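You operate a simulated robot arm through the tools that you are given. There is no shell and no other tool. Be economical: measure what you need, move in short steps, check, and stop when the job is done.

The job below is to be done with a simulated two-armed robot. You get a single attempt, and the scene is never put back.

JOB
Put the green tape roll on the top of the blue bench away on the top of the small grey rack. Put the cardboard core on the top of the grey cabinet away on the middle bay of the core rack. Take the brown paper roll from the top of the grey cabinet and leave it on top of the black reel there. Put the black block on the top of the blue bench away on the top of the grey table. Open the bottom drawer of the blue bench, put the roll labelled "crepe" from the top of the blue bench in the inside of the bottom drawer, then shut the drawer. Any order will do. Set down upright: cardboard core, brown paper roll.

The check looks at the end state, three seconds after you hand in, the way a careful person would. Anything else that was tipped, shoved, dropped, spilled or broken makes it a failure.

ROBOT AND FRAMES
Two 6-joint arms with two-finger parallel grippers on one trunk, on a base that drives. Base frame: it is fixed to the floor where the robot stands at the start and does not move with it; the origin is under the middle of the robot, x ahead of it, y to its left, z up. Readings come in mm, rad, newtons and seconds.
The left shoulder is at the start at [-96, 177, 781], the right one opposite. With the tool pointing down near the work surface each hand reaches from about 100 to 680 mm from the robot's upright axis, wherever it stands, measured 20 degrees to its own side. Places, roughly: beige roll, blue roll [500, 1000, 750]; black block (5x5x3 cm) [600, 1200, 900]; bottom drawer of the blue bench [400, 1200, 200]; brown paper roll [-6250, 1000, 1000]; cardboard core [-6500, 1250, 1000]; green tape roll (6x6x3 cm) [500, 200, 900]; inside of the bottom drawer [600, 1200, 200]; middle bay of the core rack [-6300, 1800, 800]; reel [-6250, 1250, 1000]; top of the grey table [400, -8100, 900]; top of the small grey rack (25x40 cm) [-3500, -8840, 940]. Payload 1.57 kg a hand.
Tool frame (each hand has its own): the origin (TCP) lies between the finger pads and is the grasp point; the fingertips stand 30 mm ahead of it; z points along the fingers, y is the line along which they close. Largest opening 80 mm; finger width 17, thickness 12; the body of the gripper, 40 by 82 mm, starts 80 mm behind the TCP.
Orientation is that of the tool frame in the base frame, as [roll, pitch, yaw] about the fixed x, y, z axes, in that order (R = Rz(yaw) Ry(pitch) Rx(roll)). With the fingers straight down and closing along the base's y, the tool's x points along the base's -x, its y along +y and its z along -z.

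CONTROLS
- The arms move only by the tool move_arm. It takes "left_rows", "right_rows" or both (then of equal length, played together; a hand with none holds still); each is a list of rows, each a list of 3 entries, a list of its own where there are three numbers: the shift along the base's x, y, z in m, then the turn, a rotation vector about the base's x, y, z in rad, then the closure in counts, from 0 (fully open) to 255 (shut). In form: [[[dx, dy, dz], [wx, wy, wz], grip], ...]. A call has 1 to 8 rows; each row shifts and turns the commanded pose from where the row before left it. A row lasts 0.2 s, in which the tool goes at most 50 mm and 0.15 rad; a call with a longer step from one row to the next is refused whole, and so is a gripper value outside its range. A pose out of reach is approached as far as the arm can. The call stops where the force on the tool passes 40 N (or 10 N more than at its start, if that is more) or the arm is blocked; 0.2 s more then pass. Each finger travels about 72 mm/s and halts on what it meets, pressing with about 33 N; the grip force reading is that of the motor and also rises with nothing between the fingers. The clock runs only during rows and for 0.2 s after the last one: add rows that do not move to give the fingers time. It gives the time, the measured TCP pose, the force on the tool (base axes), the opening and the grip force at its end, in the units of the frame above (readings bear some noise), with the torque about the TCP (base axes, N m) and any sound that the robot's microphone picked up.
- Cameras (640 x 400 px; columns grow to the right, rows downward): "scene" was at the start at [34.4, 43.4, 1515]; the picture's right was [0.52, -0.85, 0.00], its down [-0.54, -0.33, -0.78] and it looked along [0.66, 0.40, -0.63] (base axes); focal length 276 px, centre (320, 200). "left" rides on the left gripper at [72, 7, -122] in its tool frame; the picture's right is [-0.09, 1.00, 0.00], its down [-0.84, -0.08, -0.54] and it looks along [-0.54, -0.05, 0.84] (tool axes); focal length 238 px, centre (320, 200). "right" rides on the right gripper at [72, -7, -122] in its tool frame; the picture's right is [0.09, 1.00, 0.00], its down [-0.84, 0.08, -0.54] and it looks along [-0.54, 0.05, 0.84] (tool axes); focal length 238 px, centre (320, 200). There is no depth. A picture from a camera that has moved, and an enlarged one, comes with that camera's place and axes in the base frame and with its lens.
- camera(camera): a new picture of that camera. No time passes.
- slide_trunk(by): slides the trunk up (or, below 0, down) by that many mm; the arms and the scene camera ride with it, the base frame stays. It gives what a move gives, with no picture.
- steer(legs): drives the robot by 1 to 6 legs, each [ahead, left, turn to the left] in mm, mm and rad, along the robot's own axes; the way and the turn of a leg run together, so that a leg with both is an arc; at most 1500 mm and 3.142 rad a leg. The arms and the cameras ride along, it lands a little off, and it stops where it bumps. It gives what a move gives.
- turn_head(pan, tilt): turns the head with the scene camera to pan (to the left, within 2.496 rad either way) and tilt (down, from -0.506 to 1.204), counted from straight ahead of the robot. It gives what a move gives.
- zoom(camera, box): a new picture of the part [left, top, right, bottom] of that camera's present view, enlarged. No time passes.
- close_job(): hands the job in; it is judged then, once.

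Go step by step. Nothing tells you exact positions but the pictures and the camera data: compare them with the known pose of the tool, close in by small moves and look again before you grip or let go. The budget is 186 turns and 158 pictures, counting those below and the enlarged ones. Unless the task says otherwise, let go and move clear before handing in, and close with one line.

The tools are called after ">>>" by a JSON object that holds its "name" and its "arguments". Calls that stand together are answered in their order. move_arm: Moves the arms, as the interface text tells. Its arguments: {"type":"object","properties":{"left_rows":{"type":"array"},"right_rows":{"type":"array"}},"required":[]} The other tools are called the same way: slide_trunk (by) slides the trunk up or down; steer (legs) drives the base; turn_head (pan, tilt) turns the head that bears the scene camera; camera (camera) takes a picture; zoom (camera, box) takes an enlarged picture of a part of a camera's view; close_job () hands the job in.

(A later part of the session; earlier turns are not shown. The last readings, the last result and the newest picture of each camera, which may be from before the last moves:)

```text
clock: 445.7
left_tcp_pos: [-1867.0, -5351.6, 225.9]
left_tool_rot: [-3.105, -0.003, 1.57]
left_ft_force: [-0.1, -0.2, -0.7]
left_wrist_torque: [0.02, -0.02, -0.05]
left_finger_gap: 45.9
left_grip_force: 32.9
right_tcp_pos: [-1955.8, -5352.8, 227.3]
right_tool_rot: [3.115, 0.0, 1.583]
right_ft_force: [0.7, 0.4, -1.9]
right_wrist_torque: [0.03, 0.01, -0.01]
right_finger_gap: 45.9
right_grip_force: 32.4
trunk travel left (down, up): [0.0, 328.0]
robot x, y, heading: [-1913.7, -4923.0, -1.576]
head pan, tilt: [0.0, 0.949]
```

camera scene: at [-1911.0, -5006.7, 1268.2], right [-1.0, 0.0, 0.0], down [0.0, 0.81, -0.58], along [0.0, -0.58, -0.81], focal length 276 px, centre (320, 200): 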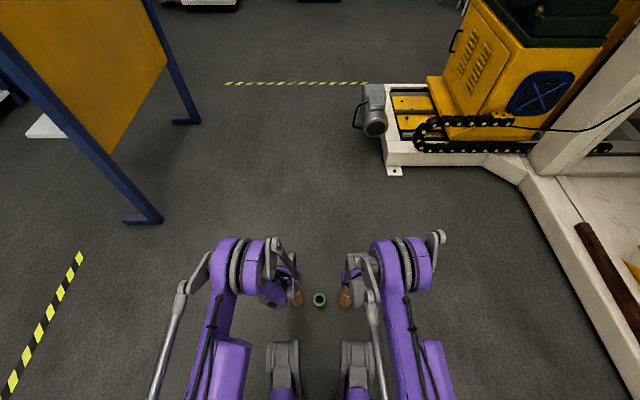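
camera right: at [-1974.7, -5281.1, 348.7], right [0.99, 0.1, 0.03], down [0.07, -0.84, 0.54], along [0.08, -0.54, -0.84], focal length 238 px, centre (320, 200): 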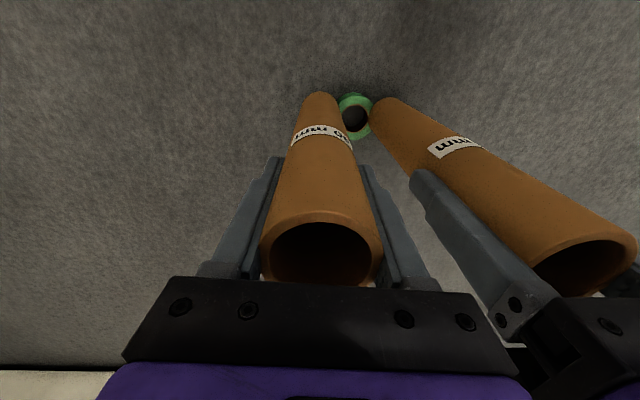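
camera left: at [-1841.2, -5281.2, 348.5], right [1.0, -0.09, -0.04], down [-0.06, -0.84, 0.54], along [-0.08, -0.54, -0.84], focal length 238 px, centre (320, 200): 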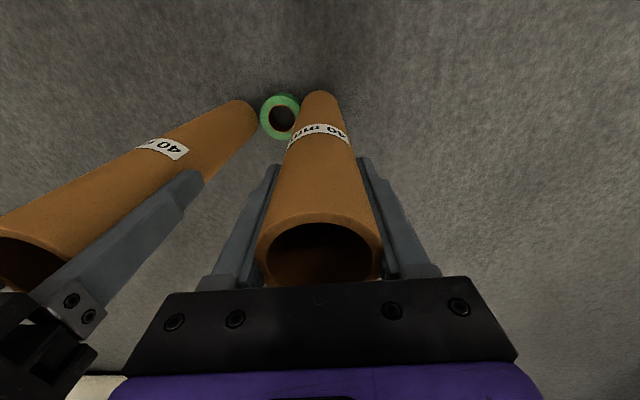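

No contact yet at a spacing that should touch, so the core ends must still be above the tape's top. I open out 9 mm per side, then lower until the cores touch the floor.

>>> {"name": "move_arm", "arguments": {"left_rows": [[[0.006, 0, 0], [0, 0, 0], 255], [[0.006, 0, 0], [0, 0, 0], 255], [[0, 0, -0.008], [0, 0, 0], 255], [[0, 0, -0.006], [0, 0, 0], 255], [[0, 0, -0.005], [0, 0, 0], 255]], "right_rows": [[[-0.006, 0, 0], [0, 0, 0], 255], [[-0.006, 0, 0], [0, 0, 0], 255], [[0, 0, -0.008], [0, 0, 0], 255], [[0, 0, -0.006], [0, 0, 0], 255], [[0, 0, -0.005], [0, 0, 0], 255]]}}

>>> {"name": "zoom", "arguments": {"camera": "left", "box": [200, 70, 360, 170]}}

```text
clock: 446.9
left_tcp_pos: [-1856.2, -5352.2, 207.3]
left_tool_rot: [-3.106, -0.002, 1.571]
left_ft_force: [4.0, -0.3, 29.2]
left_wrist_torque: [-0.08, 0.13, 0.0]
left_finger_gap: 45.7
left_grip_force: 33.1
right_tcp_pos: [-1969.2, -5354.4, 210.2]
right_tool_rot: [3.116, 0.002, 1.585]
right_ft_force: [0.9, -0.4, -0.3]
right_wrist_torque: [-0.04, -0.02, 0.0]
right_finger_gap: 45.7
right_grip_force: 33.1
trunk travel left (down, up): [0.0, 328.0]
robot x, y, heading: [-1910.1, -4923.1, -1.575]
head pan, tilt: [0.0, 0.949]
```

```text
4.00 times, centred on (280, 120) of left
camera zoom: at [-1845.6, -5279.6, 329.4], right [1.0, -0.09, -0.04], down [-0.06, -0.84, 0.54], along [-0.08, -0.54, -0.84], focal length 953 px, centre (480, 520)
```

zoom: 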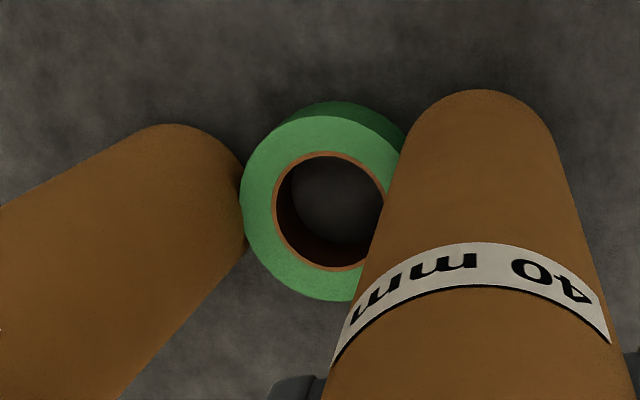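

The left core may be resting on the tape's edge. I raise it, move it 12 mm outward, and lower both again.

>>> {"name": "move_arm", "arguments": {"left_rows": [[[0, 0, 0.008], [0, 0, 0], 255], [[0.012, 0, 0], [0, 0, 0], 255], [[0, 0, -0.006], [0, 0, 0], 255], [[0, 0, -0.005], [0, 0, 0], 255], [[0, 0, -0.005], [0, 0, 0], 255], [[0, 0, -0.004], [0, 0, 0], 255]], "right_rows": [[[-0.002, 0, 0], [0, 0, 0], 255], [[-0.002, 0, 0], [0, 0, 0], 255], [[0, 0, -0.004], [0, 0, 0], 255], [[0, 0, -0.004], [0, 0, 0], 255], [[0, 0, -0.003], [0, 0, 0], 255], [[0, 0, -0.003], [0, 0, 0], 255]]}}

>>> {"name": "camera", "arguments": {"camera": "right"}}

```text
clock: 448.3
left_tcp_pos: [-1843.9, -5352.1, 196.8]
left_tool_rot: [-3.102, -0.001, 1.572]
left_ft_force: [0.1, 0.1, -0.8]
left_wrist_torque: [0.01, 0.02, -0.02]
left_finger_gap: 45.7
left_grip_force: 32.8
right_tcp_pos: [-1970.9, -5352.2, 196.4]
right_tool_rot: [3.114, 0.002, 1.584]
right_ft_force: [-0.2, -0.8, 30.0]
right_wrist_torque: [0.06, 0.52, 0.03]
right_finger_gap: 46.1
right_grip_force: 33.2
trunk travel left (down, up): [0.0, 328.0]
robot x, y, heading: [-1911.1, -4926.4, -1.576]
head pan, tilt: [0.0, 0.949]
```

```text
37 pictures are left
camera right: at [-1983.3, -5280.7, 316.6], right [0.99, 0.1, 0.03], down [0.07, -0.83, 0.55], along [0.08, -0.54, -0.84], focal length 238 px, centre (320, 200)
```

right: 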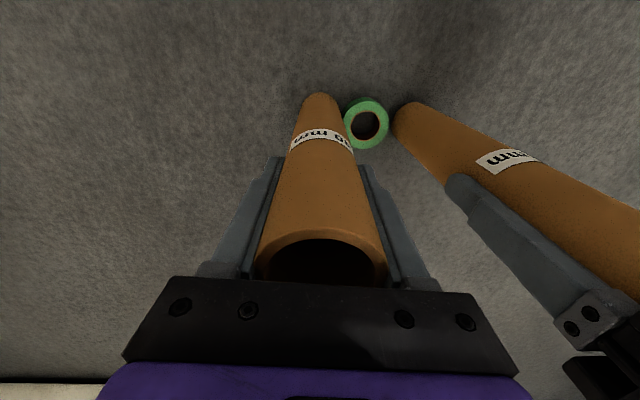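

The right core has found the floor (TCP≈198). I ease it up 4 mm and lower the left one until it also touches.

>>> {"name": "move_arm", "arguments": {"left_rows": [[[0, 0, -0.004], [0, 0, 0], 255], [[0, 0, -0.004], [0, 0, 0], 255], [[0, 0, -0.004], [0, 0, 0], 255], [[0, 0, -0.004], [0, 0, 0], 255]], "right_rows": [[[0, 0, 0.004], [0, 0, 0], 255], [[0, 0, 0], [0, 0, 0], 255], [[0, 0, 0], [0, 0, 0], 255], [[0, 0, 0], [0, 0, 0], 255]]}}

```text
clock: 449.3
left_tcp_pos: [-1843.0, -5352.3, 181.5]
left_tool_rot: [-3.105, -0.002, 1.571]
left_ft_force: [-0.2, 0.7, 30.0]
left_wrist_torque: [-0.02, -0.5, -0.04]
left_finger_gap: 46.2
left_grip_force: 32.5
right_tcp_pos: [-1969.6, -5352.8, 198.6]
right_tool_rot: [3.115, 0.002, 1.582]
right_ft_force: [0.0, -0.1, -2.1]
right_wrist_torque: [0.05, -0.01, -0.02]
right_finger_gap: 46.3
right_grip_force: 32.8
trunk travel left (down, up): [0.0, 328.0]
robot x, y, heading: [-1916.0, -4923.1, -1.577]
head pan, tilt: [0.0, 0.949]
```

Both core ends are now at floor level. I ease the left one up 4 mm and squeeze: left in 8 mm, then small steps.

>>> {"name": "move_arm", "arguments": {"left_rows": [[[0, 0, 0.004], [0, 0, 0], 255], [[-0.006, 0, 0], [0, 0, 0], 255], [[-0.003, 0, 0], [0, 0, 0], 255]], "right_rows": [[[0, -0.002, 0], [0, 0, 0], 255], [[0, 0, 0], [0, 0, 0], 255], [[0.001, 0, 0], [0, 0, 0], 255]]}}

>>> {"name": "move_arm", "arguments": {"left_rows": [[[-0.002, 0, 0], [0, 0, 0], 255], [[-0.002, 0, 0], [0, 0, 0], 255]], "right_rows": [[[0.001, 0, 0], [0, 0, 0], 255], [[0.001, 0, 0], [0, 0, 0], 255]]}}

```text
clock: 450.1
left_tcp_pos: [-1853.3, -5352.0, 182.9]
left_tool_rot: [-3.105, -0.005, 1.571]
left_ft_force: [-0.3, 0.0, -0.8]
left_wrist_torque: [0.02, -0.03, 0.01]
left_finger_gap: 46.1
left_grip_force: 32.9
right_tcp_pos: [-1969.9, -5355.3, 198.9]
right_tool_rot: [3.117, 0.0, 1.583]
right_ft_force: [0.3, 0.3, -1.6]
right_wrist_torque: [-0.01, 0.01, 0.0]
right_finger_gap: 45.9
right_grip_force: 33.2
trunk travel left (down, up): [0.0, 328.0]
robot x, y, heading: [-1911.6, -4924.4, -1.575]
head pan, tilt: [0.0, 0.949]
```

```text
clock: 450.7
left_tcp_pos: [-1858.1, -5353.0, 183.9]
left_tool_rot: [-3.106, -0.004, 1.569]
left_ft_force: [2.6, -0.4, -1.4]
left_wrist_torque: [-0.05, -0.41, 0.03]
left_finger_gap: 45.9
left_grip_force: 33.0
right_tcp_pos: [-1969.6, -5355.5, 199.1]
right_tool_rot: [3.117, 0.0, 1.584]
right_ft_force: [-2.0, -0.1, -0.5]
right_wrist_torque: [0.02, 0.47, 0.03]
right_finger_gap: 45.7
right_grip_force: 32.9
trunk travel left (down, up): [0.0, 328.0]
robot x, y, heading: [-1910.8, -4918.3, -1.572]
head pan, tilt: [0.0, 0.949]
```

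Contact on both sides (~2.5 N). I tighten by 2 mm per side and lift 10 mm.

>>> {"name": "move_arm", "arguments": {"left_rows": [[[-0.001, 0, 0], [0, 0, 0], 255], [[-0.001, 0, 0], [0, 0, 0], 255]], "right_rows": [[[0.001, 0, 0], [0, 0, 0], 255], [[0.001, 0, 0], [0, 0, 0], 255]]}}

>>> {"name": "move_arm", "arguments": {"left_rows": [[[0, 0, 0.005], [0, 0, 0], 255], [[0, 0, 0.005], [0, 0, 0], 255], [[0, 0, 0.005], [0, 0, 0], 255]], "right_rows": [[[0, 0, 0.005], [0, 0, 0], 255], [[0, 0, 0.005], [0, 0, 0], 255], [[0, 0, 0.005], [0, 0, 0], 255]]}}

>>> {"name": "camera", "arguments": {"camera": "left"}}

```text
clock: 451.3
left_tcp_pos: [-1857.5, -5352.9, 185.0]
left_tool_rot: [-3.107, -0.002, 1.572]
left_ft_force: [9.5, -1.8, -1.6]
left_wrist_torque: [-0.34, -1.76, 0.15]
left_finger_gap: 46.1
left_grip_force: 32.7
right_tcp_pos: [-1969.8, -5355.2, 198.5]
right_tool_rot: [3.118, 0.001, 1.582]
right_ft_force: [-10.6, -1.0, 2.5]
right_wrist_torque: [0.03, 1.98, 0.06]
right_finger_gap: 45.8
right_grip_force: 33.3
trunk travel left (down, up): [0.0, 328.0]
robot x, y, heading: [-1913.8, -4924.9, -1.573]
head pan, tilt: [0.0, 0.949]
```

```text
clock: 452.1
left_tcp_pos: [-1856.1, -5352.1, 198.8]
left_tool_rot: [-3.107, -0.003, 1.572]
left_ft_force: [13.2, -1.0, -3.6]
left_wrist_torque: [-0.16, -2.36, 0.11]
left_finger_gap: 45.8
left_grip_force: 33.0
right_tcp_pos: [-1966.8, -5353.7, 211.6]
right_tool_rot: [3.116, 0.0, 1.581]
right_ft_force: [-12.7, 1.1, 1.5]
right_wrist_torque: [0.19, 2.25, 0.05]
right_finger_gap: 46.0
right_grip_force: 33.1
trunk travel left (down, up): [0.0, 328.0]
robot x, y, heading: [-1914.8, -4925.9, -1.572]
head pan, tilt: [0.0, 0.949]
```

```text
36 pictures are left
camera left: at [-1847.5, -5280.6, 320.8], right [1.0, -0.09, -0.03], down [-0.06, -0.84, 0.54], along [-0.08, -0.54, -0.84], focal length 238 px, centre (320, 200)
```

left: 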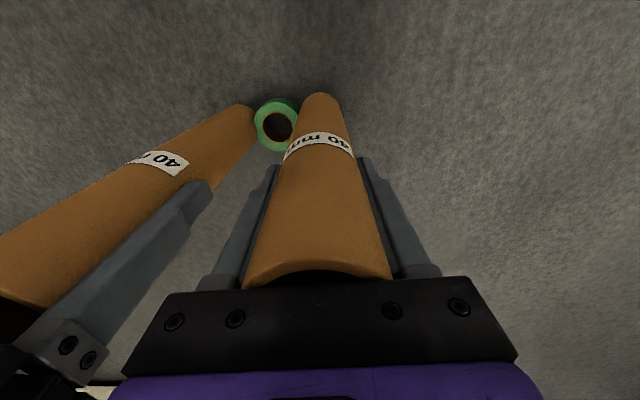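

The squeeze holds at ~13 N. I lift 60 mm more and check whether the tape comes along.

>>> {"name": "move_arm", "arguments": {"left_rows": [[[0, 0, 0.015], [0, 0, 0], 255], [[0, 0, 0.015], [0, 0, 0], 255], [[0, 0, 0.015], [0, 0, 0], 255], [[0, 0, 0.015], [0, 0, 0], 255]], "right_rows": [[[0, 0, 0.015], [0, 0, 0], 255], [[0, 0, 0.015], [0, 0, 0], 255], [[0, 0, 0.015], [0, 0, 0], 255], [[0, 0, 0.015], [0, 0, 0], 255]]}}

>>> {"name": "camera", "arguments": {"camera": "left"}}

```text
clock: 453.1
left_tcp_pos: [-1857.7, -5351.9, 259.5]
left_tool_rot: [-3.107, -0.002, 1.571]
left_ft_force: [13.6, -2.8, 0.2]
left_wrist_torque: [-0.36, -2.34, 0.16]
left_finger_gap: 46.4
left_grip_force: 33.3
right_tcp_pos: [-1967.5, -5354.3, 274.5]
right_tool_rot: [3.118, 0.0, 1.587]
right_ft_force: [-14.2, 1.9, -2.3]
right_wrist_torque: [0.43, 2.76, 0.11]
right_finger_gap: 46.2
right_grip_force: 33.0
trunk travel left (down, up): [0.0, 328.0]
robot x, y, heading: [-1911.8, -4923.3, -1.572]
head pan, tilt: [0.0, 0.949]
```

```text
35 pictures are left
camera left: at [-1848.3, -5279.2, 380.5], right [1.0, -0.09, -0.03], down [-0.06, -0.84, 0.54], along [-0.08, -0.54, -0.84], focal length 238 px, centre (320, 200)
```

left: 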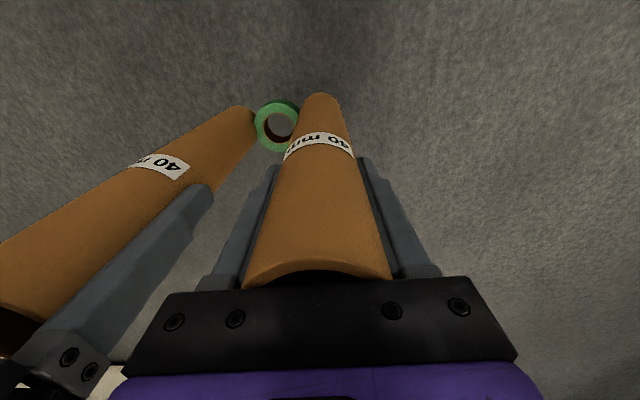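

The tape is off the floor, held firmly between the cores. I raise the trunk fully and then both arms together, checking the squeeze.

>>> {"name": "slide_trunk", "arguments": {"by": 325}}

>>> {"name": "move_arm", "arguments": {"left_rows": [[[0, 0, 0.03], [0, 0, 0], 255], [[0, 0, 0.04], [0, 0, 0], 255], [[0, 0, 0.04], [0, 0, 0], 255], [[0, 0, 0.04], [0, 0, 0], 255], [[0, 0, 0.04], [0, 0, 0], 255], [[0, 0, 0.03], [0, 0, 0], 255]], "right_rows": [[[0, 0, 0.03], [0, 0, 0], 255], [[0, 0, 0.04], [0, 0, 0], 255], [[0, 0, 0.04], [0, 0, 0], 255], [[0, 0, 0.04], [0, 0, 0], 255], [[0, 0, 0.04], [0, 0, 0], 255], [[0, 0, 0.03], [0, 0, 0], 255]]}}

```text
clock: 456.3
left_tcp_pos: [-1857.7, -5381.7, 598.3]
left_tool_rot: [-3.111, 0.031, 1.571]
left_ft_force: [14.7, 0.4, -1.7]
left_wrist_torque: [-0.12, -2.59, 0.03]
left_finger_gap: 46.2
left_grip_force: 32.5
right_tcp_pos: [-1967.1, -5369.5, 604.4]
right_tool_rot: [3.119, 0.015, 1.583]
right_ft_force: [-13.1, 0.4, -0.8]
right_wrist_torque: [0.02, 2.6, -0.18]
right_finger_gap: 46.5
right_grip_force: 32.9
trunk travel left (down, up): [-325.0, 3.0]
robot x, y, heading: [-1909.8, -4925.5, -1.573]
head pan, tilt: [0.0, 0.949]
```

```text
clock: 457.7
left_tcp_pos: [-1857.2, -5381.5, 815.5]
left_tool_rot: [-3.105, 0.03, 1.572]
left_ft_force: [13.3, -0.5, 3.8]
left_wrist_torque: [-0.05, -1.91, 0.02]
left_finger_gap: 46.0
left_grip_force: 32.9
right_tcp_pos: [-1966.7, -5368.9, 826.0]
right_tool_rot: [3.118, 0.014, 1.585]
right_ft_force: [-11.8, 0.6, -5.3]
right_wrist_torque: [0.07, 2.51, -0.16]
right_finger_gap: 46.2
right_grip_force: 33.2
trunk travel left (down, up): [-325.0, 3.0]
robot x, y, heading: [-1913.1, -4922.2, -1.574]
head pan, tilt: [0.0, 0.949]
```

>>> {"name": "move_arm", "arguments": {"left_rows": [[[0, 0, 0.035], [0, 0, 0], 255], [[0, 0, 0.045], [0, 0, 0], 255], [[0, 0, 0.045], [0, 0, 0], 255], [[0, 0, 0.045], [0, 0, 0], 255], [[0, 0, 0.045], [0, 0, 0], 255], [[0, 0, 0.045], [0, 0, 0], 255], [[0, 0, 0.045], [0, 0, 0], 255], [[0, 0, 0.035], [0, 0, 0], 255]], "right_rows": [[[0, 0, 0.035], [0, 0, 0], 255], [[0, 0, 0.045], [0, 0, 0], 255], [[0, 0, 0.045], [0, 0, 0], 255], [[0, 0, 0.045], [0, 0, 0], 255], [[0, 0, 0.045], [0, 0, 0], 255], [[0, 0, 0.045], [0, 0, 0], 255], [[0, 0, 0.045], [0, 0, 0], 255], [[0, 0, 0.035], [0, 0, 0], 255]]}}

>>> {"name": "camera", "arguments": {"camera": "left"}}

```text
clock: 459.5
left_tcp_pos: [-1855.9, -5381.4, 1158.1]
left_tool_rot: [-3.106, 0.027, 1.572]
left_ft_force: [9.2, -1.0, -0.3]
left_wrist_torque: [0.02, -1.63, 0.04]
left_finger_gap: 45.9
left_grip_force: 32.6
right_tcp_pos: [-1967.0, -5371.3, 1166.9]
right_tool_rot: [3.117, 0.015, 1.583]
right_ft_force: [-10.2, 0.0, -1.6]
right_wrist_torque: [0.01, 1.8, -0.13]
right_finger_gap: 46.1
right_grip_force: 32.9
trunk travel left (down, up): [-325.0, 3.0]
robot x, y, heading: [-1912.8, -4926.2, -1.574]
head pan, tilt: [0.0, 0.949]
```

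```text
34 pictures are left
camera left: at [-1846.3, -5305.4, 1277.4], right [1.0, -0.09, -0.03], down [-0.06, -0.82, 0.57], along [-0.08, -0.56, -0.82], focal length 238 px, centre (320, 200)
```

left: 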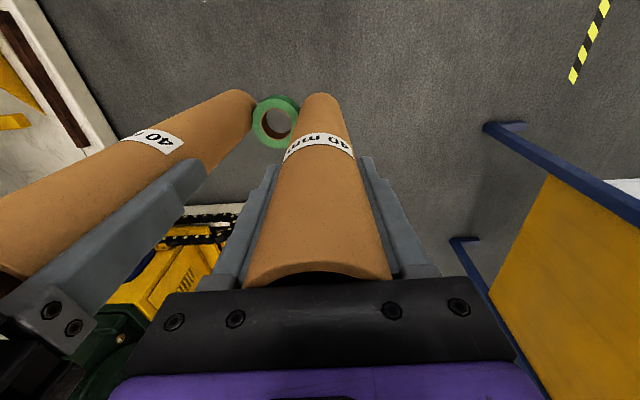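

The tape is still held. I drive south along x≈-1650 between the machine and the partition, then turn to face the small grey rack.

>>> {"name": "steer", "arguments": {"legs": [[0, 260, 0], [1500, 0, 0], [1500, 0, 0], [150, 0, 0], [0, 0, -1.567], [600, 0, 0]]}}

>>> {"name": "turn_head", "arguments": {"pan": 0.2, "tilt": 0.5}}

>>> {"name": "camera", "arguments": {"camera": "scene"}}

```text
clock: 484.1
left_tcp_pos: [-2640.4, -8203.1, 1156.5]
left_tool_rot: [-3.107, 0.029, 0.09]
left_ft_force: [1.0, -9.1, -1.9]
left_wrist_torque: [-1.54, -0.13, 0.02]
left_finger_gap: 46.0
left_grip_force: 33.1
right_tcp_pos: [-2639.4, -8091.5, 1166.6]
right_tool_rot: [3.119, 0.014, 0.104]
right_ft_force: [-0.8, 8.1, -1.5]
right_wrist_torque: [1.57, 0.16, -0.11]
right_finger_gap: 46.2
right_grip_force: 33.3
trunk travel left (down, up): [-325.0, 3.0]
robot x, y, heading: [-2189.0, -8109.6, -3.052]
head pan, tilt: [0.0, 0.949]
```

```text
clock: 485.0
left_tcp_pos: [-2642.1, -8203.3, 1156.9]
left_tool_rot: [-3.105, 0.028, 0.092]
left_ft_force: [-0.1, -0.1, -1.2]
left_wrist_torque: [-0.01, 0.01, -0.02]
left_finger_gap: 45.9
left_grip_force: 32.6
right_tcp_pos: [-2640.6, -8091.9, 1165.8]
right_tool_rot: [3.118, 0.014, 0.104]
right_ft_force: [-0.3, -0.4, -2.2]
right_wrist_torque: [0.01, 0.01, 0.01]
right_finger_gap: 45.7
right_grip_force: 33.2
trunk travel left (down, up): [-325.0, 3.0]
robot x, y, heading: [-2192.3, -8111.3, -3.059]
head pan, tilt: [0.201, 0.499]
```

```text
33 pictures are left
camera scene: at [-2233.0, -8129.9, 1636.4], right [-0.28, 0.96, 0.0], down [0.46, 0.14, -0.88], along [-0.84, -0.25, -0.48], focal length 276 px, centre (320, 200)
```

scene: 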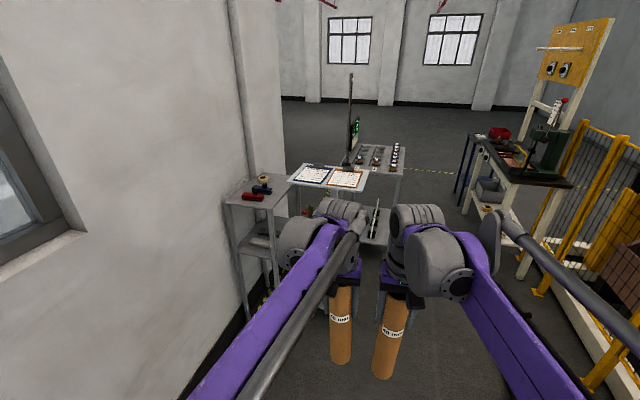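

The squeeze force just vanished — the tape has slipped out. I look for it.

>>> {"name": "camera", "arguments": {"camera": "left"}}

>>> {"name": "turn_head", "arguments": {"pan": 0.0, "tilt": 1.0}}

>>> {"name": "camera", "arguments": {"camera": "scene"}}

```text
32 pictures are left
camera left: at [-2566.1, -8207.1, 1276.7], right [0.0, -1.0, -0.03], down [-0.82, -0.02, 0.57], along [-0.57, 0.03, -0.82], focal length 238 px, centre (320, 200)
```

left: 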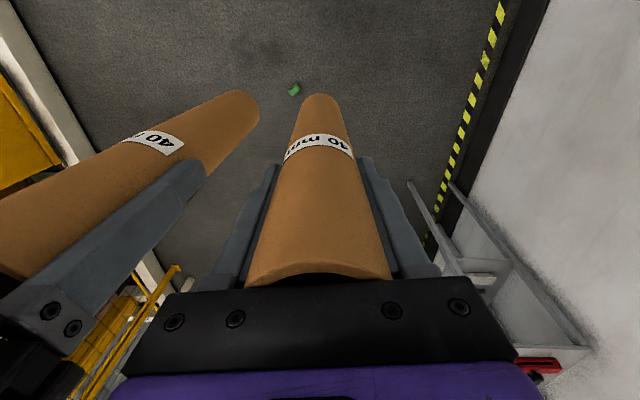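

```text
clock: 485.9
left_tcp_pos: [-2641.5, -8202.6, 1158.0]
left_tool_rot: [-3.108, 0.028, 0.092]
left_ft_force: [1.2, 0.9, -1.5]
left_wrist_torque: [-0.03, 0.03, -0.01]
left_finger_gap: 46.1
left_grip_force: 33.4
right_tcp_pos: [-2640.7, -8091.0, 1166.6]
right_tool_rot: [3.117, 0.014, 0.102]
right_ft_force: [0.3, 0.8, -1.0]
right_wrist_torque: [0.01, 0.0, 0.03]
right_finger_gap: 45.8
right_grip_force: 33.1
trunk travel left (down, up): [-325.0, 3.0]
robot x, y, heading: [-2187.1, -8103.6, -3.054]
head pan, tilt: [0.0, 1.0]
```

```text
31 pictures are left
camera scene: at [-2215.2, -8110.2, 1595.4], right [-0.09, 1.0, 0.0], down [0.84, 0.07, -0.54], along [-0.54, -0.05, -0.84], focal length 276 px, centre (320, 200)
```

scene: 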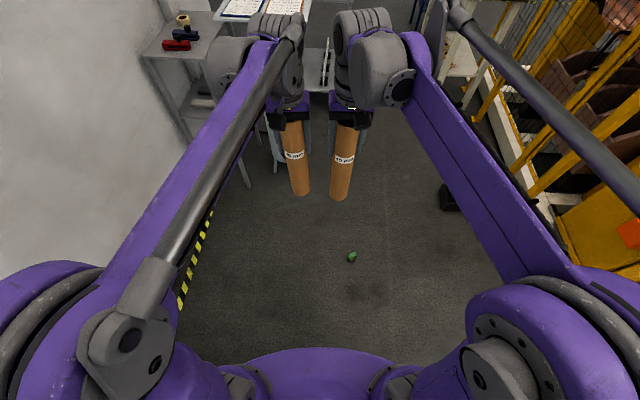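

The tape landed on its edge ahead at about [-2837, -7978] and seems to be rolling. I let a moment pass and look again.

>>> {"name": "turn_head", "arguments": {"pan": -0.25, "tilt": 0.75}}

>>> {"name": "camera", "arguments": {"camera": "scene"}}

```text
clock: 486.7
left_tcp_pos: [-2641.8, -8203.6, 1157.6]
left_tool_rot: [-3.108, 0.027, 0.089]
left_ft_force: [-0.2, 0.9, -1.4]
left_wrist_torque: [-0.01, 0.01, 0.02]
left_finger_gap: 46.2
left_grip_force: 33.0
right_tcp_pos: [-2640.7, -8090.6, 1166.6]
right_tool_rot: [3.118, 0.014, 0.102]
right_ft_force: [-0.5, 1.1, -1.4]
right_wrist_torque: [-0.01, -0.02, -0.02]
right_finger_gap: 46.0
right_grip_force: 32.8
trunk travel left (down, up): [-325.0, 3.0]
robot x, y, heading: [-2191.4, -8105.8, -3.053]
head pan, tilt: [-0.25, 0.75]
```

```text
30 pictures are left
camera scene: at [-2227.6, -8090.7, 1614.4], right [0.16, 0.99, 0.0], down [0.67, -0.11, -0.73], along [-0.72, 0.12, -0.68], focal length 276 px, centre (320, 200)
```

scene: 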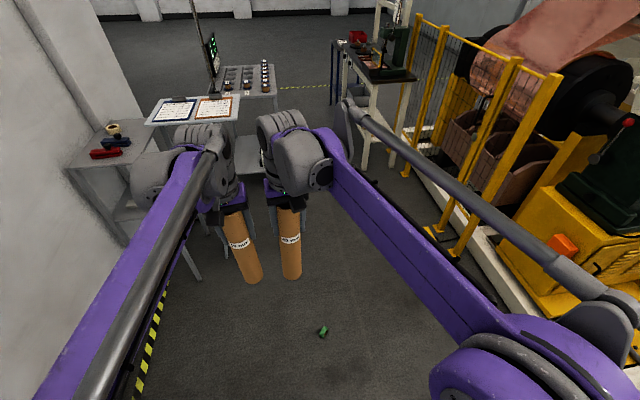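

>>> {"name": "zoom", "arguments": {"camera": "scene", "box": [282, 306, 362, 356]}}

>>> {"name": "zoom", "arguments": {"camera": "scene", "box": [50, 80, 300, 236]}}

```text
8.00 times, centred on (322, 331) of scene
camera zoom: at [-2227.6, -8090.7, 1614.4], right [0.16, 0.99, 0.0], down [0.67, -0.11, -0.73], along [-0.72, 0.12, -0.68], focal length 2208 px, centre (304, -848)
```

zoom: 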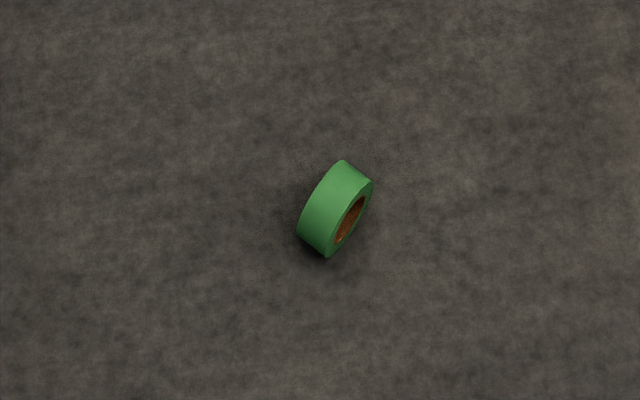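

```text
2.56 times, centred on (175, 158) of scene
camera zoom: at [-2227.6, -8090.7, 1614.4], right [0.16, 0.99, 0.0], down [0.67, -0.11, -0.73], along [-0.72, 0.12, -0.68], focal length 706 px, centre (691, 308)
```

zoom: 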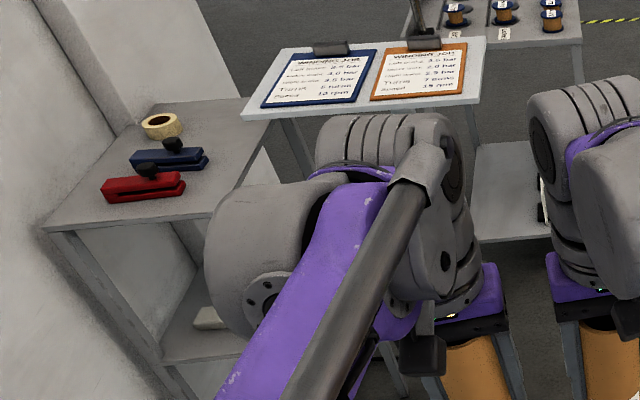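

The tape stands on its edge at [-2846, -7975], axis about 31° from x. I'll straighten and spread the hands, position the robot so the cores straddle it along its axis, tip it flat, and lift it again more carefully.

>>> {"name": "move_arm", "arguments": {"left_rows": [[[0.005, -0.018, 0], [0, -0.028, 0], 255], [[0.006, -0.018, 0], [0, 0, 0], 255]], "right_rows": [[[0, 0.018, 0], [0, -0.014, 0], 255], [[0, 0.018, 0], [0, 0, 0], 255]]}}

>>> {"name": "steer", "arguments": {"legs": [[454, 199, 0], [0, 0, -1.117]]}}

>>> {"name": "turn_head", "arguments": {"pan": 0.0, "tilt": 1.0}}

>>> {"name": "camera", "arguments": {"camera": "scene"}}

```text
clock: 487.3
left_tcp_pos: [-2629.2, -8239.6, 1156.9]
left_tool_rot: [-3.108, 0.0, 0.091]
left_ft_force: [0.2, 0.4, -1.6]
left_wrist_torque: [-0.02, 0.0, 0.0]
left_finger_gap: 46.2
left_grip_force: 32.5
right_tcp_pos: [-2638.8, -8056.2, 1166.7]
right_tool_rot: [3.115, 0.0, 0.1]
right_ft_force: [0.4, 0.2, -0.7]
right_wrist_torque: [0.0, 0.0, 0.02]
right_finger_gap: 45.9
right_grip_force: 33.1
trunk travel left (down, up): [-325.0, 3.0]
robot x, y, heading: [-2188.5, -8103.0, -3.05]
head pan, tilt: [-0.25, 0.75]
```

```text
clock: 493.1
left_tcp_pos: [-2951.4, -8007.0, 1156.3]
left_tool_rot: [-3.107, 0.001, -1.02]
left_ft_force: [-0.1, 0.6, -1.7]
left_wrist_torque: [-0.01, 0.0, 0.0]
left_finger_gap: 45.7
left_grip_force: 33.1
right_tcp_pos: [-2790.6, -7915.6, 1167.4]
right_tool_rot: [3.114, -0.001, -1.005]
right_ft_force: [0.4, 0.2, -0.8]
right_wrist_torque: [0.04, -0.01, 0.0]
right_finger_gap: 46.0
right_grip_force: 33.0
trunk travel left (down, up): [-325.0, 3.0]
robot x, y, heading: [-2633.7, -8341.6, 2.124]
head pan, tilt: [-0.25, 0.75]
```

```text
clock: 493.8
left_tcp_pos: [-2951.1, -8006.3, 1156.2]
left_tool_rot: [-3.108, -0.001, -1.02]
left_ft_force: [-0.4, 0.4, -1.8]
left_wrist_torque: [-0.03, 0.03, 0.0]
left_finger_gap: 46.0
left_grip_force: 32.8
right_tcp_pos: [-2790.6, -7917.2, 1166.8]
right_tool_rot: [3.115, -0.002, -1.007]
right_ft_force: [-0.3, 0.6, -1.3]
right_wrist_torque: [0.03, -0.01, 0.02]
right_finger_gap: 45.8
right_grip_force: 33.8
trunk travel left (down, up): [-325.0, 3.0]
robot x, y, heading: [-2638.9, -8341.6, 2.118]
head pan, tilt: [0.0, 1.0]
```

```text
27 pictures are left
camera scene: at [-2649.5, -8320.3, 1595.4], right [0.85, 0.52, 0.0], down [0.44, -0.72, -0.54], along [-0.28, 0.46, -0.84], focal length 276 px, centre (320, 200)
```

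scene: 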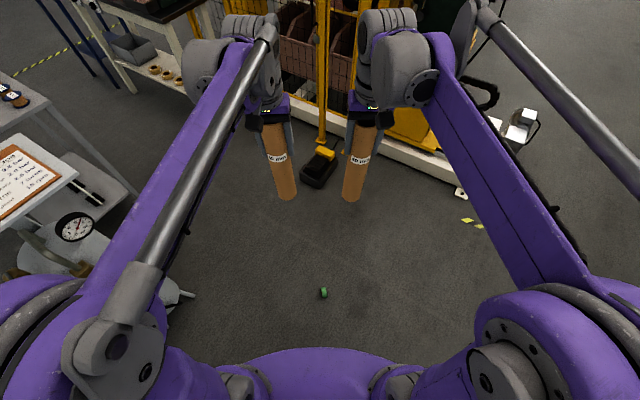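

The tape is at robot-frame (420 ahead, 20 right). I centre on it and lower the trunk and arms until the core ends are about 40 mm above the floor.

>>> {"name": "steer", "arguments": {"legs": [[-26, -20, 0]]}}

>>> {"name": "slide_trunk", "arguments": {"by": -325}}

>>> {"name": "move_arm", "arguments": {"left_rows": [[[0, 0, -0.0465], [0, 0, 0], 255], [[0, 0, -0.0465], [0, 0, 0], 255], [[0, 0, -0.0465], [0, 0, 0], 255], [[0, 0, -0.0465], [0, 0, 0], 255], [[0, 0, -0.0465], [0, 0, 0], 255], [[0, 0, -0.0465], [0, 0, 0], 255], [[0, 0, -0.0465], [0, 0, 0], 255]], "right_rows": [[[0, 0, -0.0465], [0, 0, 0], 255], [[0, 0, -0.0465], [0, 0, 0], 255], [[0, 0, -0.0465], [0, 0, 0], 255], [[0, 0, -0.0465], [0, 0, 0], 255], [[0, 0, -0.0465], [0, 0, 0], 255], [[0, 0, -0.0465], [0, 0, 0], 255], [[0, 0, -0.0465], [0, 0, 0], 255]]}}

>>> {"name": "move_arm", "arguments": {"left_rows": [[[0, 0, -0.0465], [0, 0, 0], 255], [[0, 0, -0.0465], [0, 0, 0], 255], [[0, 0, -0.0465], [0, 0, 0], 255], [[0, 0, -0.0465], [0, 0, 0], 255], [[0, 0, -0.0465], [0, 0, 0], 255], [[0, 0, -0.0465], [0, 0, 0], 255]], "right_rows": [[[0, 0, -0.0465], [0, 0, 0], 255], [[0, 0, -0.0465], [0, 0, 0], 255], [[0, 0, -0.0465], [0, 0, 0], 255], [[0, 0, -0.0465], [0, 0, 0], 255], [[0, 0, -0.0465], [0, 0, 0], 255], [[0, 0, -0.0465], [0, 0, 0], 255]]}}

>>> {"name": "camera", "arguments": {"camera": "left"}}

```text
clock: 494.7
left_tcp_pos: [-2921.6, -8016.1, 1156.3]
left_tool_rot: [-3.107, 0.0, -1.02]
left_ft_force: [0.3, 0.2, -2.7]
left_wrist_torque: [0.02, 0.01, -0.02]
left_finger_gap: 45.7
left_grip_force: 32.9
right_tcp_pos: [-2763.5, -7925.2, 1166.3]
right_tool_rot: [3.116, -0.001, -1.009]
right_ft_force: [-0.2, -0.2, -1.8]
right_wrist_torque: [-0.03, 0.0, 0.01]
right_finger_gap: 46.1
right_grip_force: 32.4
trunk travel left (down, up): [-325.0, 3.0]
robot x, y, heading: [-2607.2, -8351.4, 2.117]
head pan, tilt: [0.0, 1.0]
```

```text
clock: 497.9
left_tcp_pos: [-2920.6, -8016.6, 830.2]
left_tool_rot: [-3.11, -0.002, -1.021]
left_ft_force: [0.8, 0.0, -1.3]
left_wrist_torque: [-0.03, 0.0, -0.02]
left_finger_gap: 46.1
left_grip_force: 32.8
right_tcp_pos: [-2761.9, -7927.1, 841.9]
right_tool_rot: [3.114, 0.0, -1.008]
right_ft_force: [-1.2, 0.6, -1.9]
right_wrist_torque: [0.02, 0.03, -0.01]
right_finger_gap: 45.9
right_grip_force: 32.8
trunk travel left (down, up): [0.0, 328.0]
robot x, y, heading: [-2602.3, -8353.3, 2.113]
head pan, tilt: [0.0, 1.0]
```

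```text
clock: 499.5
left_tcp_pos: [-2921.2, -8016.8, 504.8]
left_tool_rot: [-3.108, 0.001, -1.02]
left_ft_force: [0.9, 0.5, -2.8]
left_wrist_torque: [0.03, 0.02, -0.01]
left_finger_gap: 46.2
left_grip_force: 33.2
right_tcp_pos: [-2758.2, -7927.2, 518.1]
right_tool_rot: [3.114, 0.002, -1.008]
right_ft_force: [-0.2, 0.9, -0.9]
right_wrist_torque: [0.0, -0.01, 0.04]
right_finger_gap: 46.1
right_grip_force: 33.0
trunk travel left (down, up): [0.0, 328.0]
robot x, y, heading: [-2603.0, -8351.3, 2.118]
head pan, tilt: [0.0, 1.0]
```

```text
clock: 500.9
left_tcp_pos: [-2920.8, -8017.4, 225.4]
left_tool_rot: [-3.109, -0.001, -1.021]
left_ft_force: [-0.3, 0.3, -1.3]
left_wrist_torque: [0.0, -0.02, 0.02]
left_finger_gap: 45.7
left_grip_force: 33.4
right_tcp_pos: [-2756.4, -7925.1, 239.2]
right_tool_rot: [3.115, -0.001, -1.01]
right_ft_force: [-0.5, -0.1, -0.6]
right_wrist_torque: [0.04, 0.0, -0.02]
right_finger_gap: 45.9
right_grip_force: 33.0
trunk travel left (down, up): [0.0, 328.0]
robot x, y, heading: [-2606.9, -8353.9, 2.114]
head pan, tilt: [0.0, 1.0]
```

```text
26 pictures are left
camera left: at [-2893.8, -8083.3, 347.9], right [-0.9, -0.44, -0.03], down [-0.39, 0.74, 0.54], along [-0.22, 0.5, -0.84], focal length 238 px, centre (320, 200)
```

left: 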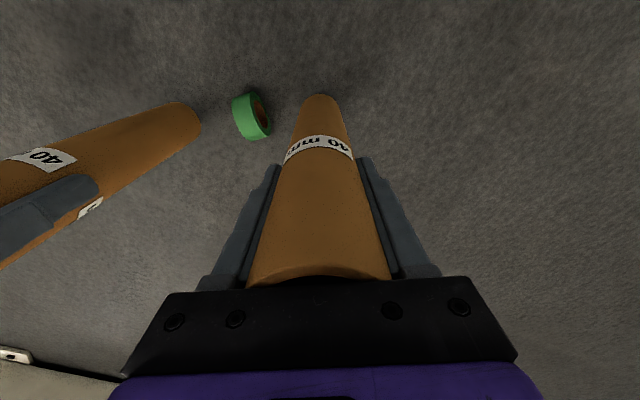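

The tape stands on edge midway between the cores. I spread the right core and push the tape's upper part with the left core to tip it flat.

>>> {"name": "move_arm", "arguments": {"left_rows": [[[0.0171, 0.0103, 0], [0, 0, 0], 255], [[0.0171, 0.0103, 0], [0, 0, 0], 255], [[0.0128, 0.0078, 0], [0, 0, 0], 255], [[0.0086, 0.0052, 0], [0, 0, 0], 255], [[0.0068, 0.0041, 0], [0, 0, 0], 255]], "right_rows": [[[0.0171, 0.0103, 0], [0, 0, 0], 255], [[0.0171, 0.0103, 0], [0, 0, 0], 255], [[0, 0, 0], [0, 0, 0], 255], [[0, 0, 0], [0, 0, 0], 255], [[0, 0, 0], [0, 0, 0], 255]]}}

>>> {"name": "camera", "arguments": {"camera": "right"}}

```text
clock: 502.1
left_tcp_pos: [-2857.2, -7980.5, 226.7]
left_tool_rot: [-3.109, 0.0, -1.021]
left_ft_force: [0.5, -0.6, -1.0]
left_wrist_torque: [-0.02, 0.01, 0.02]
left_finger_gap: 46.1
left_grip_force: 32.8
right_tcp_pos: [-2725.3, -7905.7, 239.9]
right_tool_rot: [3.115, 0.001, -1.01]
right_ft_force: [0.0, 0.6, -1.7]
right_wrist_torque: [0.0, -0.01, 0.0]
right_finger_gap: 45.9
right_grip_force: 33.2
trunk travel left (down, up): [0.0, 328.0]
robot x, y, heading: [-2607.0, -8355.4, 2.114]
head pan, tilt: [0.0, 1.0]
```

```text
25 pictures are left
camera right: at [-2680.2, -7961.0, 361.7], right [-0.79, -0.61, 0.03], down [-0.5, 0.67, 0.54], along [-0.35, 0.42, -0.84], focal length 238 px, centre (320, 200)
```

right: 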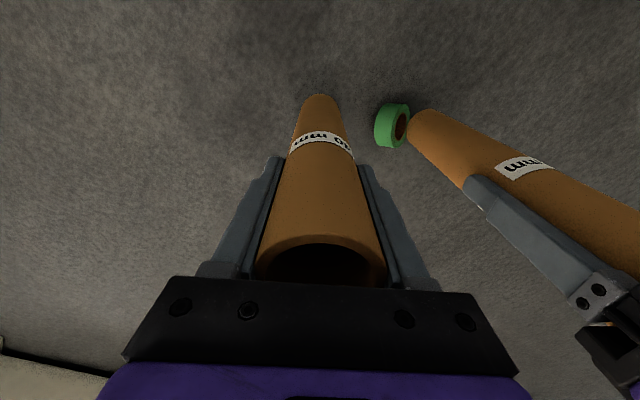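

It's just at contact. I push another 24 mm.

>>> {"name": "move_arm", "arguments": {"left_rows": [[[0.0068, 0.0041, 0], [0, 0, 0], 255], [[0.0068, 0.0041, 0], [0, 0, 0], 255], [[0.0068, 0.0041, 0], [0, 0, 0], 255], [[0, 0, 0], [0, 0, 0], 255], [[0, 0, 0], [0, 0, 0], 255]]}}

>>> {"name": "camera", "arguments": {"camera": "right"}}

```text
clock: 503.3
left_tcp_pos: [-2837.2, -7966.3, 225.7]
left_tool_rot: [-3.108, 0.0, -1.022]
left_ft_force: [0.6, -1.0, -1.6]
left_wrist_torque: [-0.02, 0.03, 0.05]
left_finger_gap: 46.2
left_grip_force: 34.0
right_tcp_pos: [-2725.1, -7905.8, 240.0]
right_tool_rot: [3.115, 0.001, -1.008]
right_ft_force: [-0.2, 0.5, -1.8]
right_wrist_torque: [-0.02, 0.0, 0.0]
right_finger_gap: 46.0
right_grip_force: 32.8
trunk travel left (down, up): [0.0, 328.0]
robot x, y, heading: [-2603.9, -8354.3, 2.117]
head pan, tilt: [0.0, 1.0]
```

```text
24 pictures are left
camera right: at [-2680.3, -7961.0, 361.7], right [-0.79, -0.61, 0.03], down [-0.5, 0.67, 0.54], along [-0.35, 0.42, -0.84], focal length 238 px, centre (320, 200)
```

right: 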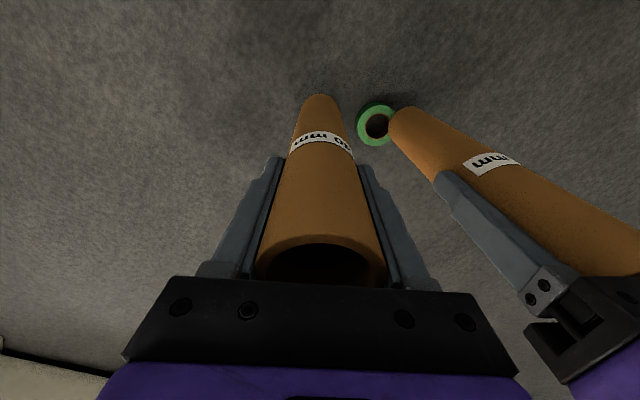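

The tape now lies flat at about [-2805, -7939]. I move the left core clear of it, align both fore-aft, lower them to the floor, and close to near-contact.

>>> {"name": "move_arm", "arguments": {"left_rows": [[[-0.025, -0.007, 0.005], [0, 0, 0], 255], [[0, 0, -0.022], [0, 0, 0], 255], [[0, 0, -0.022], [0, 0, 0], 255], [[0, 0, 0], [0, 0, 0], 255], [[0.0034, 0.0021, 0], [0, 0, 0], 255]], "right_rows": [[[-0.0067, 0.0111, 0], [0, 0, 0], 255], [[0, 0, -0.02], [0, 0, 0], 255], [[0, 0, -0.02], [0, 0, 0], 255], [[-0.0103, -0.0062, 0], [0, 0, 0], 255], [[-0.0086, -0.0052, 0], [0, 0, 0], 255]]}}

>>> {"name": "camera", "arguments": {"camera": "right"}}

>>> {"name": "camera", "arguments": {"camera": "left"}}

```text
clock: 504.5
left_tcp_pos: [-2859.0, -7973.6, 187.4]
left_tool_rot: [-3.107, 0.001, -1.021]
left_ft_force: [0.0, 0.3, -1.5]
left_wrist_torque: [-0.02, 0.01, 0.03]
left_finger_gap: 46.0
left_grip_force: 32.6
right_tcp_pos: [-2751.9, -7906.2, 198.8]
right_tool_rot: [3.115, 0.001, -1.008]
right_ft_force: [-0.5, -1.0, -0.9]
right_wrist_torque: [0.04, 0.01, 0.0]
right_finger_gap: 46.0
right_grip_force: 33.1
trunk travel left (down, up): [0.0, 328.0]
robot x, y, heading: [-2603.9, -8353.0, 2.115]
head pan, tilt: [0.0, 1.0]
```

```text
23 pictures are left
camera right: at [-2706.7, -7962.1, 319.2], right [-0.79, -0.61, 0.03], down [-0.5, 0.67, 0.54], along [-0.35, 0.42, -0.84], focal length 238 px, centre (320, 200)
```

right: 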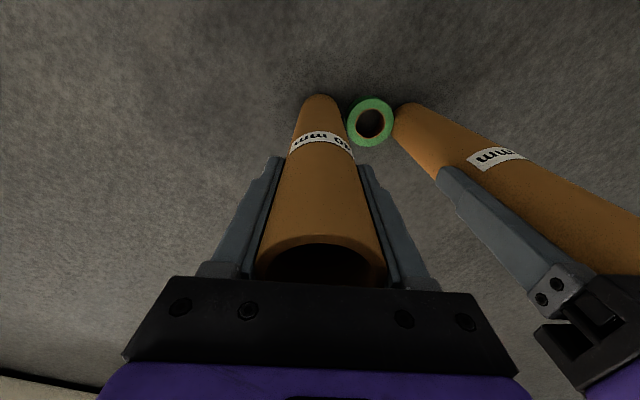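

```text
22 pictures are left
camera left: at [-2831.0, -8038.8, 309.0], right [-0.9, -0.44, -0.03], down [-0.39, 0.74, 0.54], along [-0.22, 0.5, -0.84], focal length 238 px, centre (320, 200)
```

left: 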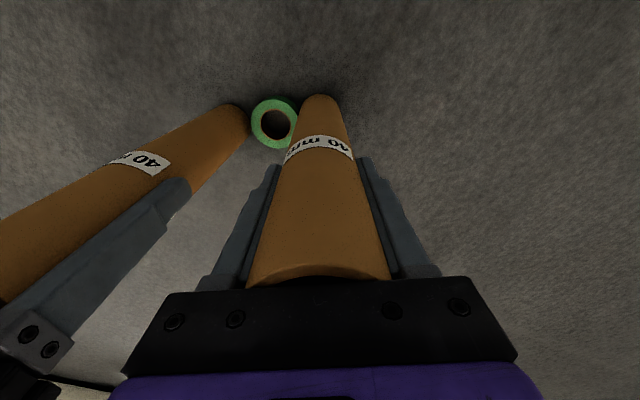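

Alignment is good (all within 2 mm fore-aft). I close the right core 9 mm and then squeeze both in small steps.

>>> {"name": "move_arm", "arguments": {"left_rows": [[[0, 0, 0], [0, 0, 0], 255], [[0.0009, 0.0005, 0], [0, 0, 0], 255]], "right_rows": [[[-0.0077, -0.0047, 0], [0, 0, 0], 255], [[-0.0009, -0.0005, 0], [0, 0, 0], 255]]}}

>>> {"name": "move_arm", "arguments": {"left_rows": [[[0.0013, 0.0008, 0], [0, 0, 0], 255], [[0.0009, 0.0005, 0], [0, 0, 0], 255]], "right_rows": [[[-0.0013, -0.0008, 0], [0, 0, 0], 255], [[-0.0009, -0.0005, 0], [0, 0, 0], 255]]}}

```text
clock: 505.1
left_tcp_pos: [-2857.0, -7972.3, 187.1]
left_tool_rot: [-3.11, 0.001, -1.021]
left_ft_force: [0.1, -0.1, -2.1]
left_wrist_torque: [-0.02, -0.01, -0.02]
left_finger_gap: 45.7
left_grip_force: 32.4
right_tcp_pos: [-2760.0, -7911.0, 197.7]
right_tool_rot: [3.116, 0.002, -1.009]
right_ft_force: [0.1, 0.0, -1.7]
right_wrist_torque: [0.05, -0.03, -0.03]
right_finger_gap: 45.9
right_grip_force: 33.5
trunk travel left (down, up): [0.0, 328.0]
robot x, y, heading: [-2603.9, -8353.1, 2.12]
head pan, tilt: [0.0, 1.0]
```

```text
clock: 505.7
left_tcp_pos: [-2857.4, -7970.9, 187.7]
left_tool_rot: [-3.11, 0.0, -1.02]
left_ft_force: [-6.4, -4.0, 1.5]
left_wrist_torque: [-0.75, 1.1, 0.01]
left_finger_gap: 45.7
left_grip_force: 33.0
right_tcp_pos: [-2760.3, -7911.2, 197.4]
right_tool_rot: [3.117, 0.001, -1.008]
right_ft_force: [7.9, 4.2, 2.4]
right_wrist_torque: [0.81, -1.48, 0.03]
right_finger_gap: 46.1
right_grip_force: 33.0
trunk travel left (down, up): [0.0, 328.0]
robot x, y, heading: [-2603.6, -8351.6, 2.122]
head pan, tilt: [0.0, 1.0]
```

~8 N so far; I tighten 1.3 mm per side and lift with the arms 300 mm.

>>> {"name": "move_arm", "arguments": {"left_rows": [[[0.0011, 0.0007, 0], [0, 0, 0], 255], [[0, 0, 0.015], [0, 0, 0], 255], [[0, 0, 0.04], [0, 0, 0], 255], [[0, 0, 0.045], [0, 0, 0], 255], [[0, 0, 0.045], [0, 0, 0], 255], [[0, 0, 0.045], [0, 0, 0], 255], [[0, 0, 0.045], [0, 0, 0], 255], [[0, 0, 0.045], [0, 0, 0], 255]], "right_rows": [[[-0.0011, -0.0007, 0], [0, 0, 0], 255], [[0, 0, 0.015], [0, 0, 0], 255], [[0, 0, 0.04], [0, 0, 0], 255], [[0, 0, 0.045], [0, 0, 0], 255], [[0, 0, 0.045], [0, 0, 0], 255], [[0, 0, 0.045], [0, 0, 0], 255], [[0, 0, 0.045], [0, 0, 0], 255], [[0, 0, 0.045], [0, 0, 0], 255]]}}

>>> {"name": "slide_trunk", "arguments": {"by": 325}}

>>> {"name": "move_arm", "arguments": {"left_rows": [[[0, 0, 0.04], [0, 0, 0], 255], [[0, 0, 0.045], [0, 0, 0], 255], [[0, 0, 0.045], [0, 0, 0], 255], [[0, 0, 0.045], [0, 0, 0], 255], [[0, 0, 0.045], [0, 0, 0], 255], [[0, 0, 0.045], [0, 0, 0], 255], [[0, 0, 0.045], [0, 0, 0], 255]], "right_rows": [[[0, 0, 0.04], [0, 0, 0], 255], [[0, 0, 0.045], [0, 0, 0], 255], [[0, 0, 0.045], [0, 0, 0], 255], [[0, 0, 0.045], [0, 0, 0], 255], [[0, 0, 0.045], [0, 0, 0], 255], [[0, 0, 0.045], [0, 0, 0], 255], [[0, 0, 0.045], [0, 0, 0], 255]]}}

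>>> {"name": "camera", "arguments": {"camera": "left"}}

```text
clock: 507.5
left_tcp_pos: [-2855.2, -7972.8, 467.6]
left_tool_rot: [-3.112, 0.002, -1.022]
left_ft_force: [-15.2, -6.1, 2.3]
left_wrist_torque: [-0.98, 2.61, 0.19]
left_finger_gap: 46.3
left_grip_force: 33.3
right_tcp_pos: [-2764.2, -7916.3, 480.4]
right_tool_rot: [3.121, -0.002, -1.007]
right_ft_force: [15.1, 5.8, -4.7]
right_wrist_torque: [1.22, -3.07, 0.14]
right_finger_gap: 47.3
right_grip_force: 33.2
trunk travel left (down, up): [0.0, 328.0]
robot x, y, heading: [-2606.0, -8350.3, 2.121]
head pan, tilt: [0.0, 1.0]
```

```text
clock: 510.7
left_tcp_pos: [-2855.4, -7970.1, 792.1]
left_tool_rot: [-3.112, -0.001, -1.02]
left_ft_force: [-12.7, -4.1, -1.2]
left_wrist_torque: [-0.72, 2.4, 0.18]
left_finger_gap: 46.4
left_grip_force: 33.1
right_tcp_pos: [-2763.5, -7914.2, 803.6]
right_tool_rot: [3.117, 0.001, -1.008]
right_ft_force: [13.7, 3.8, -0.8]
right_wrist_torque: [0.79, -2.47, 0.12]
right_finger_gap: 46.7
right_grip_force: 32.7
trunk travel left (down, up): [-325.0, 3.0]
robot x, y, heading: [-2605.1, -8351.4, 2.117]
head pan, tilt: [0.0, 1.0]
```

```text
clock: 512.3
left_tcp_pos: [-2857.9, -7968.3, 1101.0]
left_tool_rot: [-3.108, 0.0, -1.02]
left_ft_force: [-3.4, -5.4, -0.3]
left_wrist_torque: [-0.79, 0.83, -0.1]
left_finger_gap: 46.0
left_grip_force: 33.5
right_tcp_pos: [-2762.1, -7913.0, 1114.0]
right_tool_rot: [3.113, 0.0, -1.009]
right_ft_force: [5.1, 5.2, -2.4]
right_wrist_torque: [0.9, -0.92, -0.1]
right_finger_gap: 46.2
right_grip_force: 32.9
trunk travel left (down, up): [-325.0, 3.0]
robot x, y, heading: [-2604.8, -8352.5, 2.119]
head pan, tilt: [0.0, 1.0]
```

```text
21 pictures are left
camera left: at [-2830.5, -8035.0, 1223.3], right [-0.9, -0.44, -0.03], down [-0.39, 0.74, 0.54], along [-0.21, 0.5, -0.84], focal length 238 px, centre (320, 200)
```

left: 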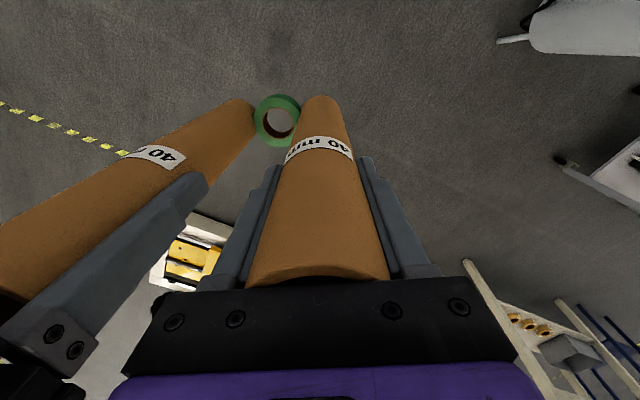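

The tape is lifted again and well centred. I tighten slightly, raise 100 mm more, then turn and approach the rack's free front-right corner diagonally.

>>> {"name": "move_arm", "arguments": {"left_rows": [[[0.0007, 0.0004, 0], [0, 0, 0], 255], [[0.0004, 0.0003, 0.03], [0, 0, 0], 255], [[0, 0, 0.035], [0, 0, 0], 255], [[0, 0, 0.035], [0, 0, 0], 255]], "right_rows": [[[-0.0007, -0.0004, 0], [0, 0, 0], 255], [[-0.0004, -0.0003, 0.03], [0, 0, 0], 255], [[0, 0, 0.035], [0, 0, 0], 255], [[0, 0, 0.035], [0, 0, 0], 255]]}}

>>> {"name": "steer", "arguments": {"legs": [[0, 0, 1.547], [230, 18, 0]]}}

>>> {"name": "camera", "arguments": {"camera": "left"}}

>>> {"name": "camera", "arguments": {"camera": "scene"}}

```text
clock: 513.3
left_tcp_pos: [-2856.9, -7967.6, 1204.3]
left_tool_rot: [-3.112, 0.003, -1.019]
left_ft_force: [-15.5, -4.4, -5.7]
left_wrist_torque: [-0.92, 2.81, 0.26]
left_finger_gap: 46.3
left_grip_force: 32.3
right_tcp_pos: [-2763.5, -7911.9, 1210.9]
right_tool_rot: [3.117, -0.003, -1.009]
right_ft_force: [15.7, 4.3, 1.9]
right_wrist_torque: [0.77, -2.55, 0.16]
right_finger_gap: 46.3
right_grip_force: 33.0
trunk travel left (down, up): [-325.0, 3.0]
robot x, y, heading: [-2606.9, -8353.8, 2.118]
head pan, tilt: [0.0, 1.0]
```

```text
clock: 518.9
left_tcp_pos: [-3180.0, -8730.1, 1201.8]
left_tool_rot: [-3.113, 0.001, 0.542]
left_ft_force: [6.6, -13.0, -2.3]
left_wrist_torque: [-2.18, -1.19, 0.16]
left_finger_gap: 46.3
left_grip_force: 32.5
right_tcp_pos: [-3236.1, -8639.8, 1208.6]
right_tool_rot: [3.118, -0.001, 0.555]
right_ft_force: [-6.8, 12.9, -1.5]
right_wrist_torque: [2.25, 1.21, -0.05]
right_finger_gap: 46.4
right_grip_force: 32.8
trunk travel left (down, up): [-325.0, 3.0]
robot x, y, heading: [-2793.1, -8485.9, -2.601]
head pan, tilt: [0.0, 1.0]
```

```text
20 pictures are left
camera left: at [-3113.6, -8702.2, 1323.8], right [0.43, -0.9, -0.03], down [-0.75, -0.38, 0.54], along [-0.5, -0.21, -0.84], focal length 238 px, centre (320, 200)
```

left: 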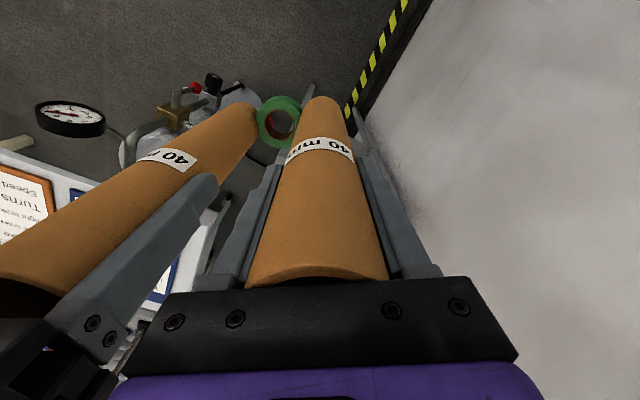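

```text
19 pictures are left
camera scene: at [-2813.4, -8499.3, 1595.1], right [-0.51, 0.86, 0.0], down [0.72, 0.43, -0.54], along [-0.46, -0.28, -0.84], focal length 276 px, centre (320, 200)
```

scene: 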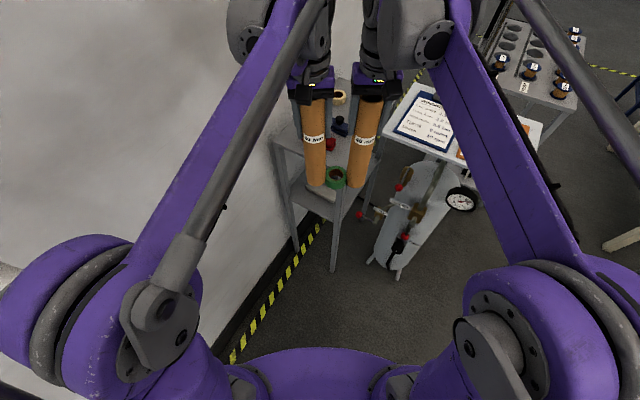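

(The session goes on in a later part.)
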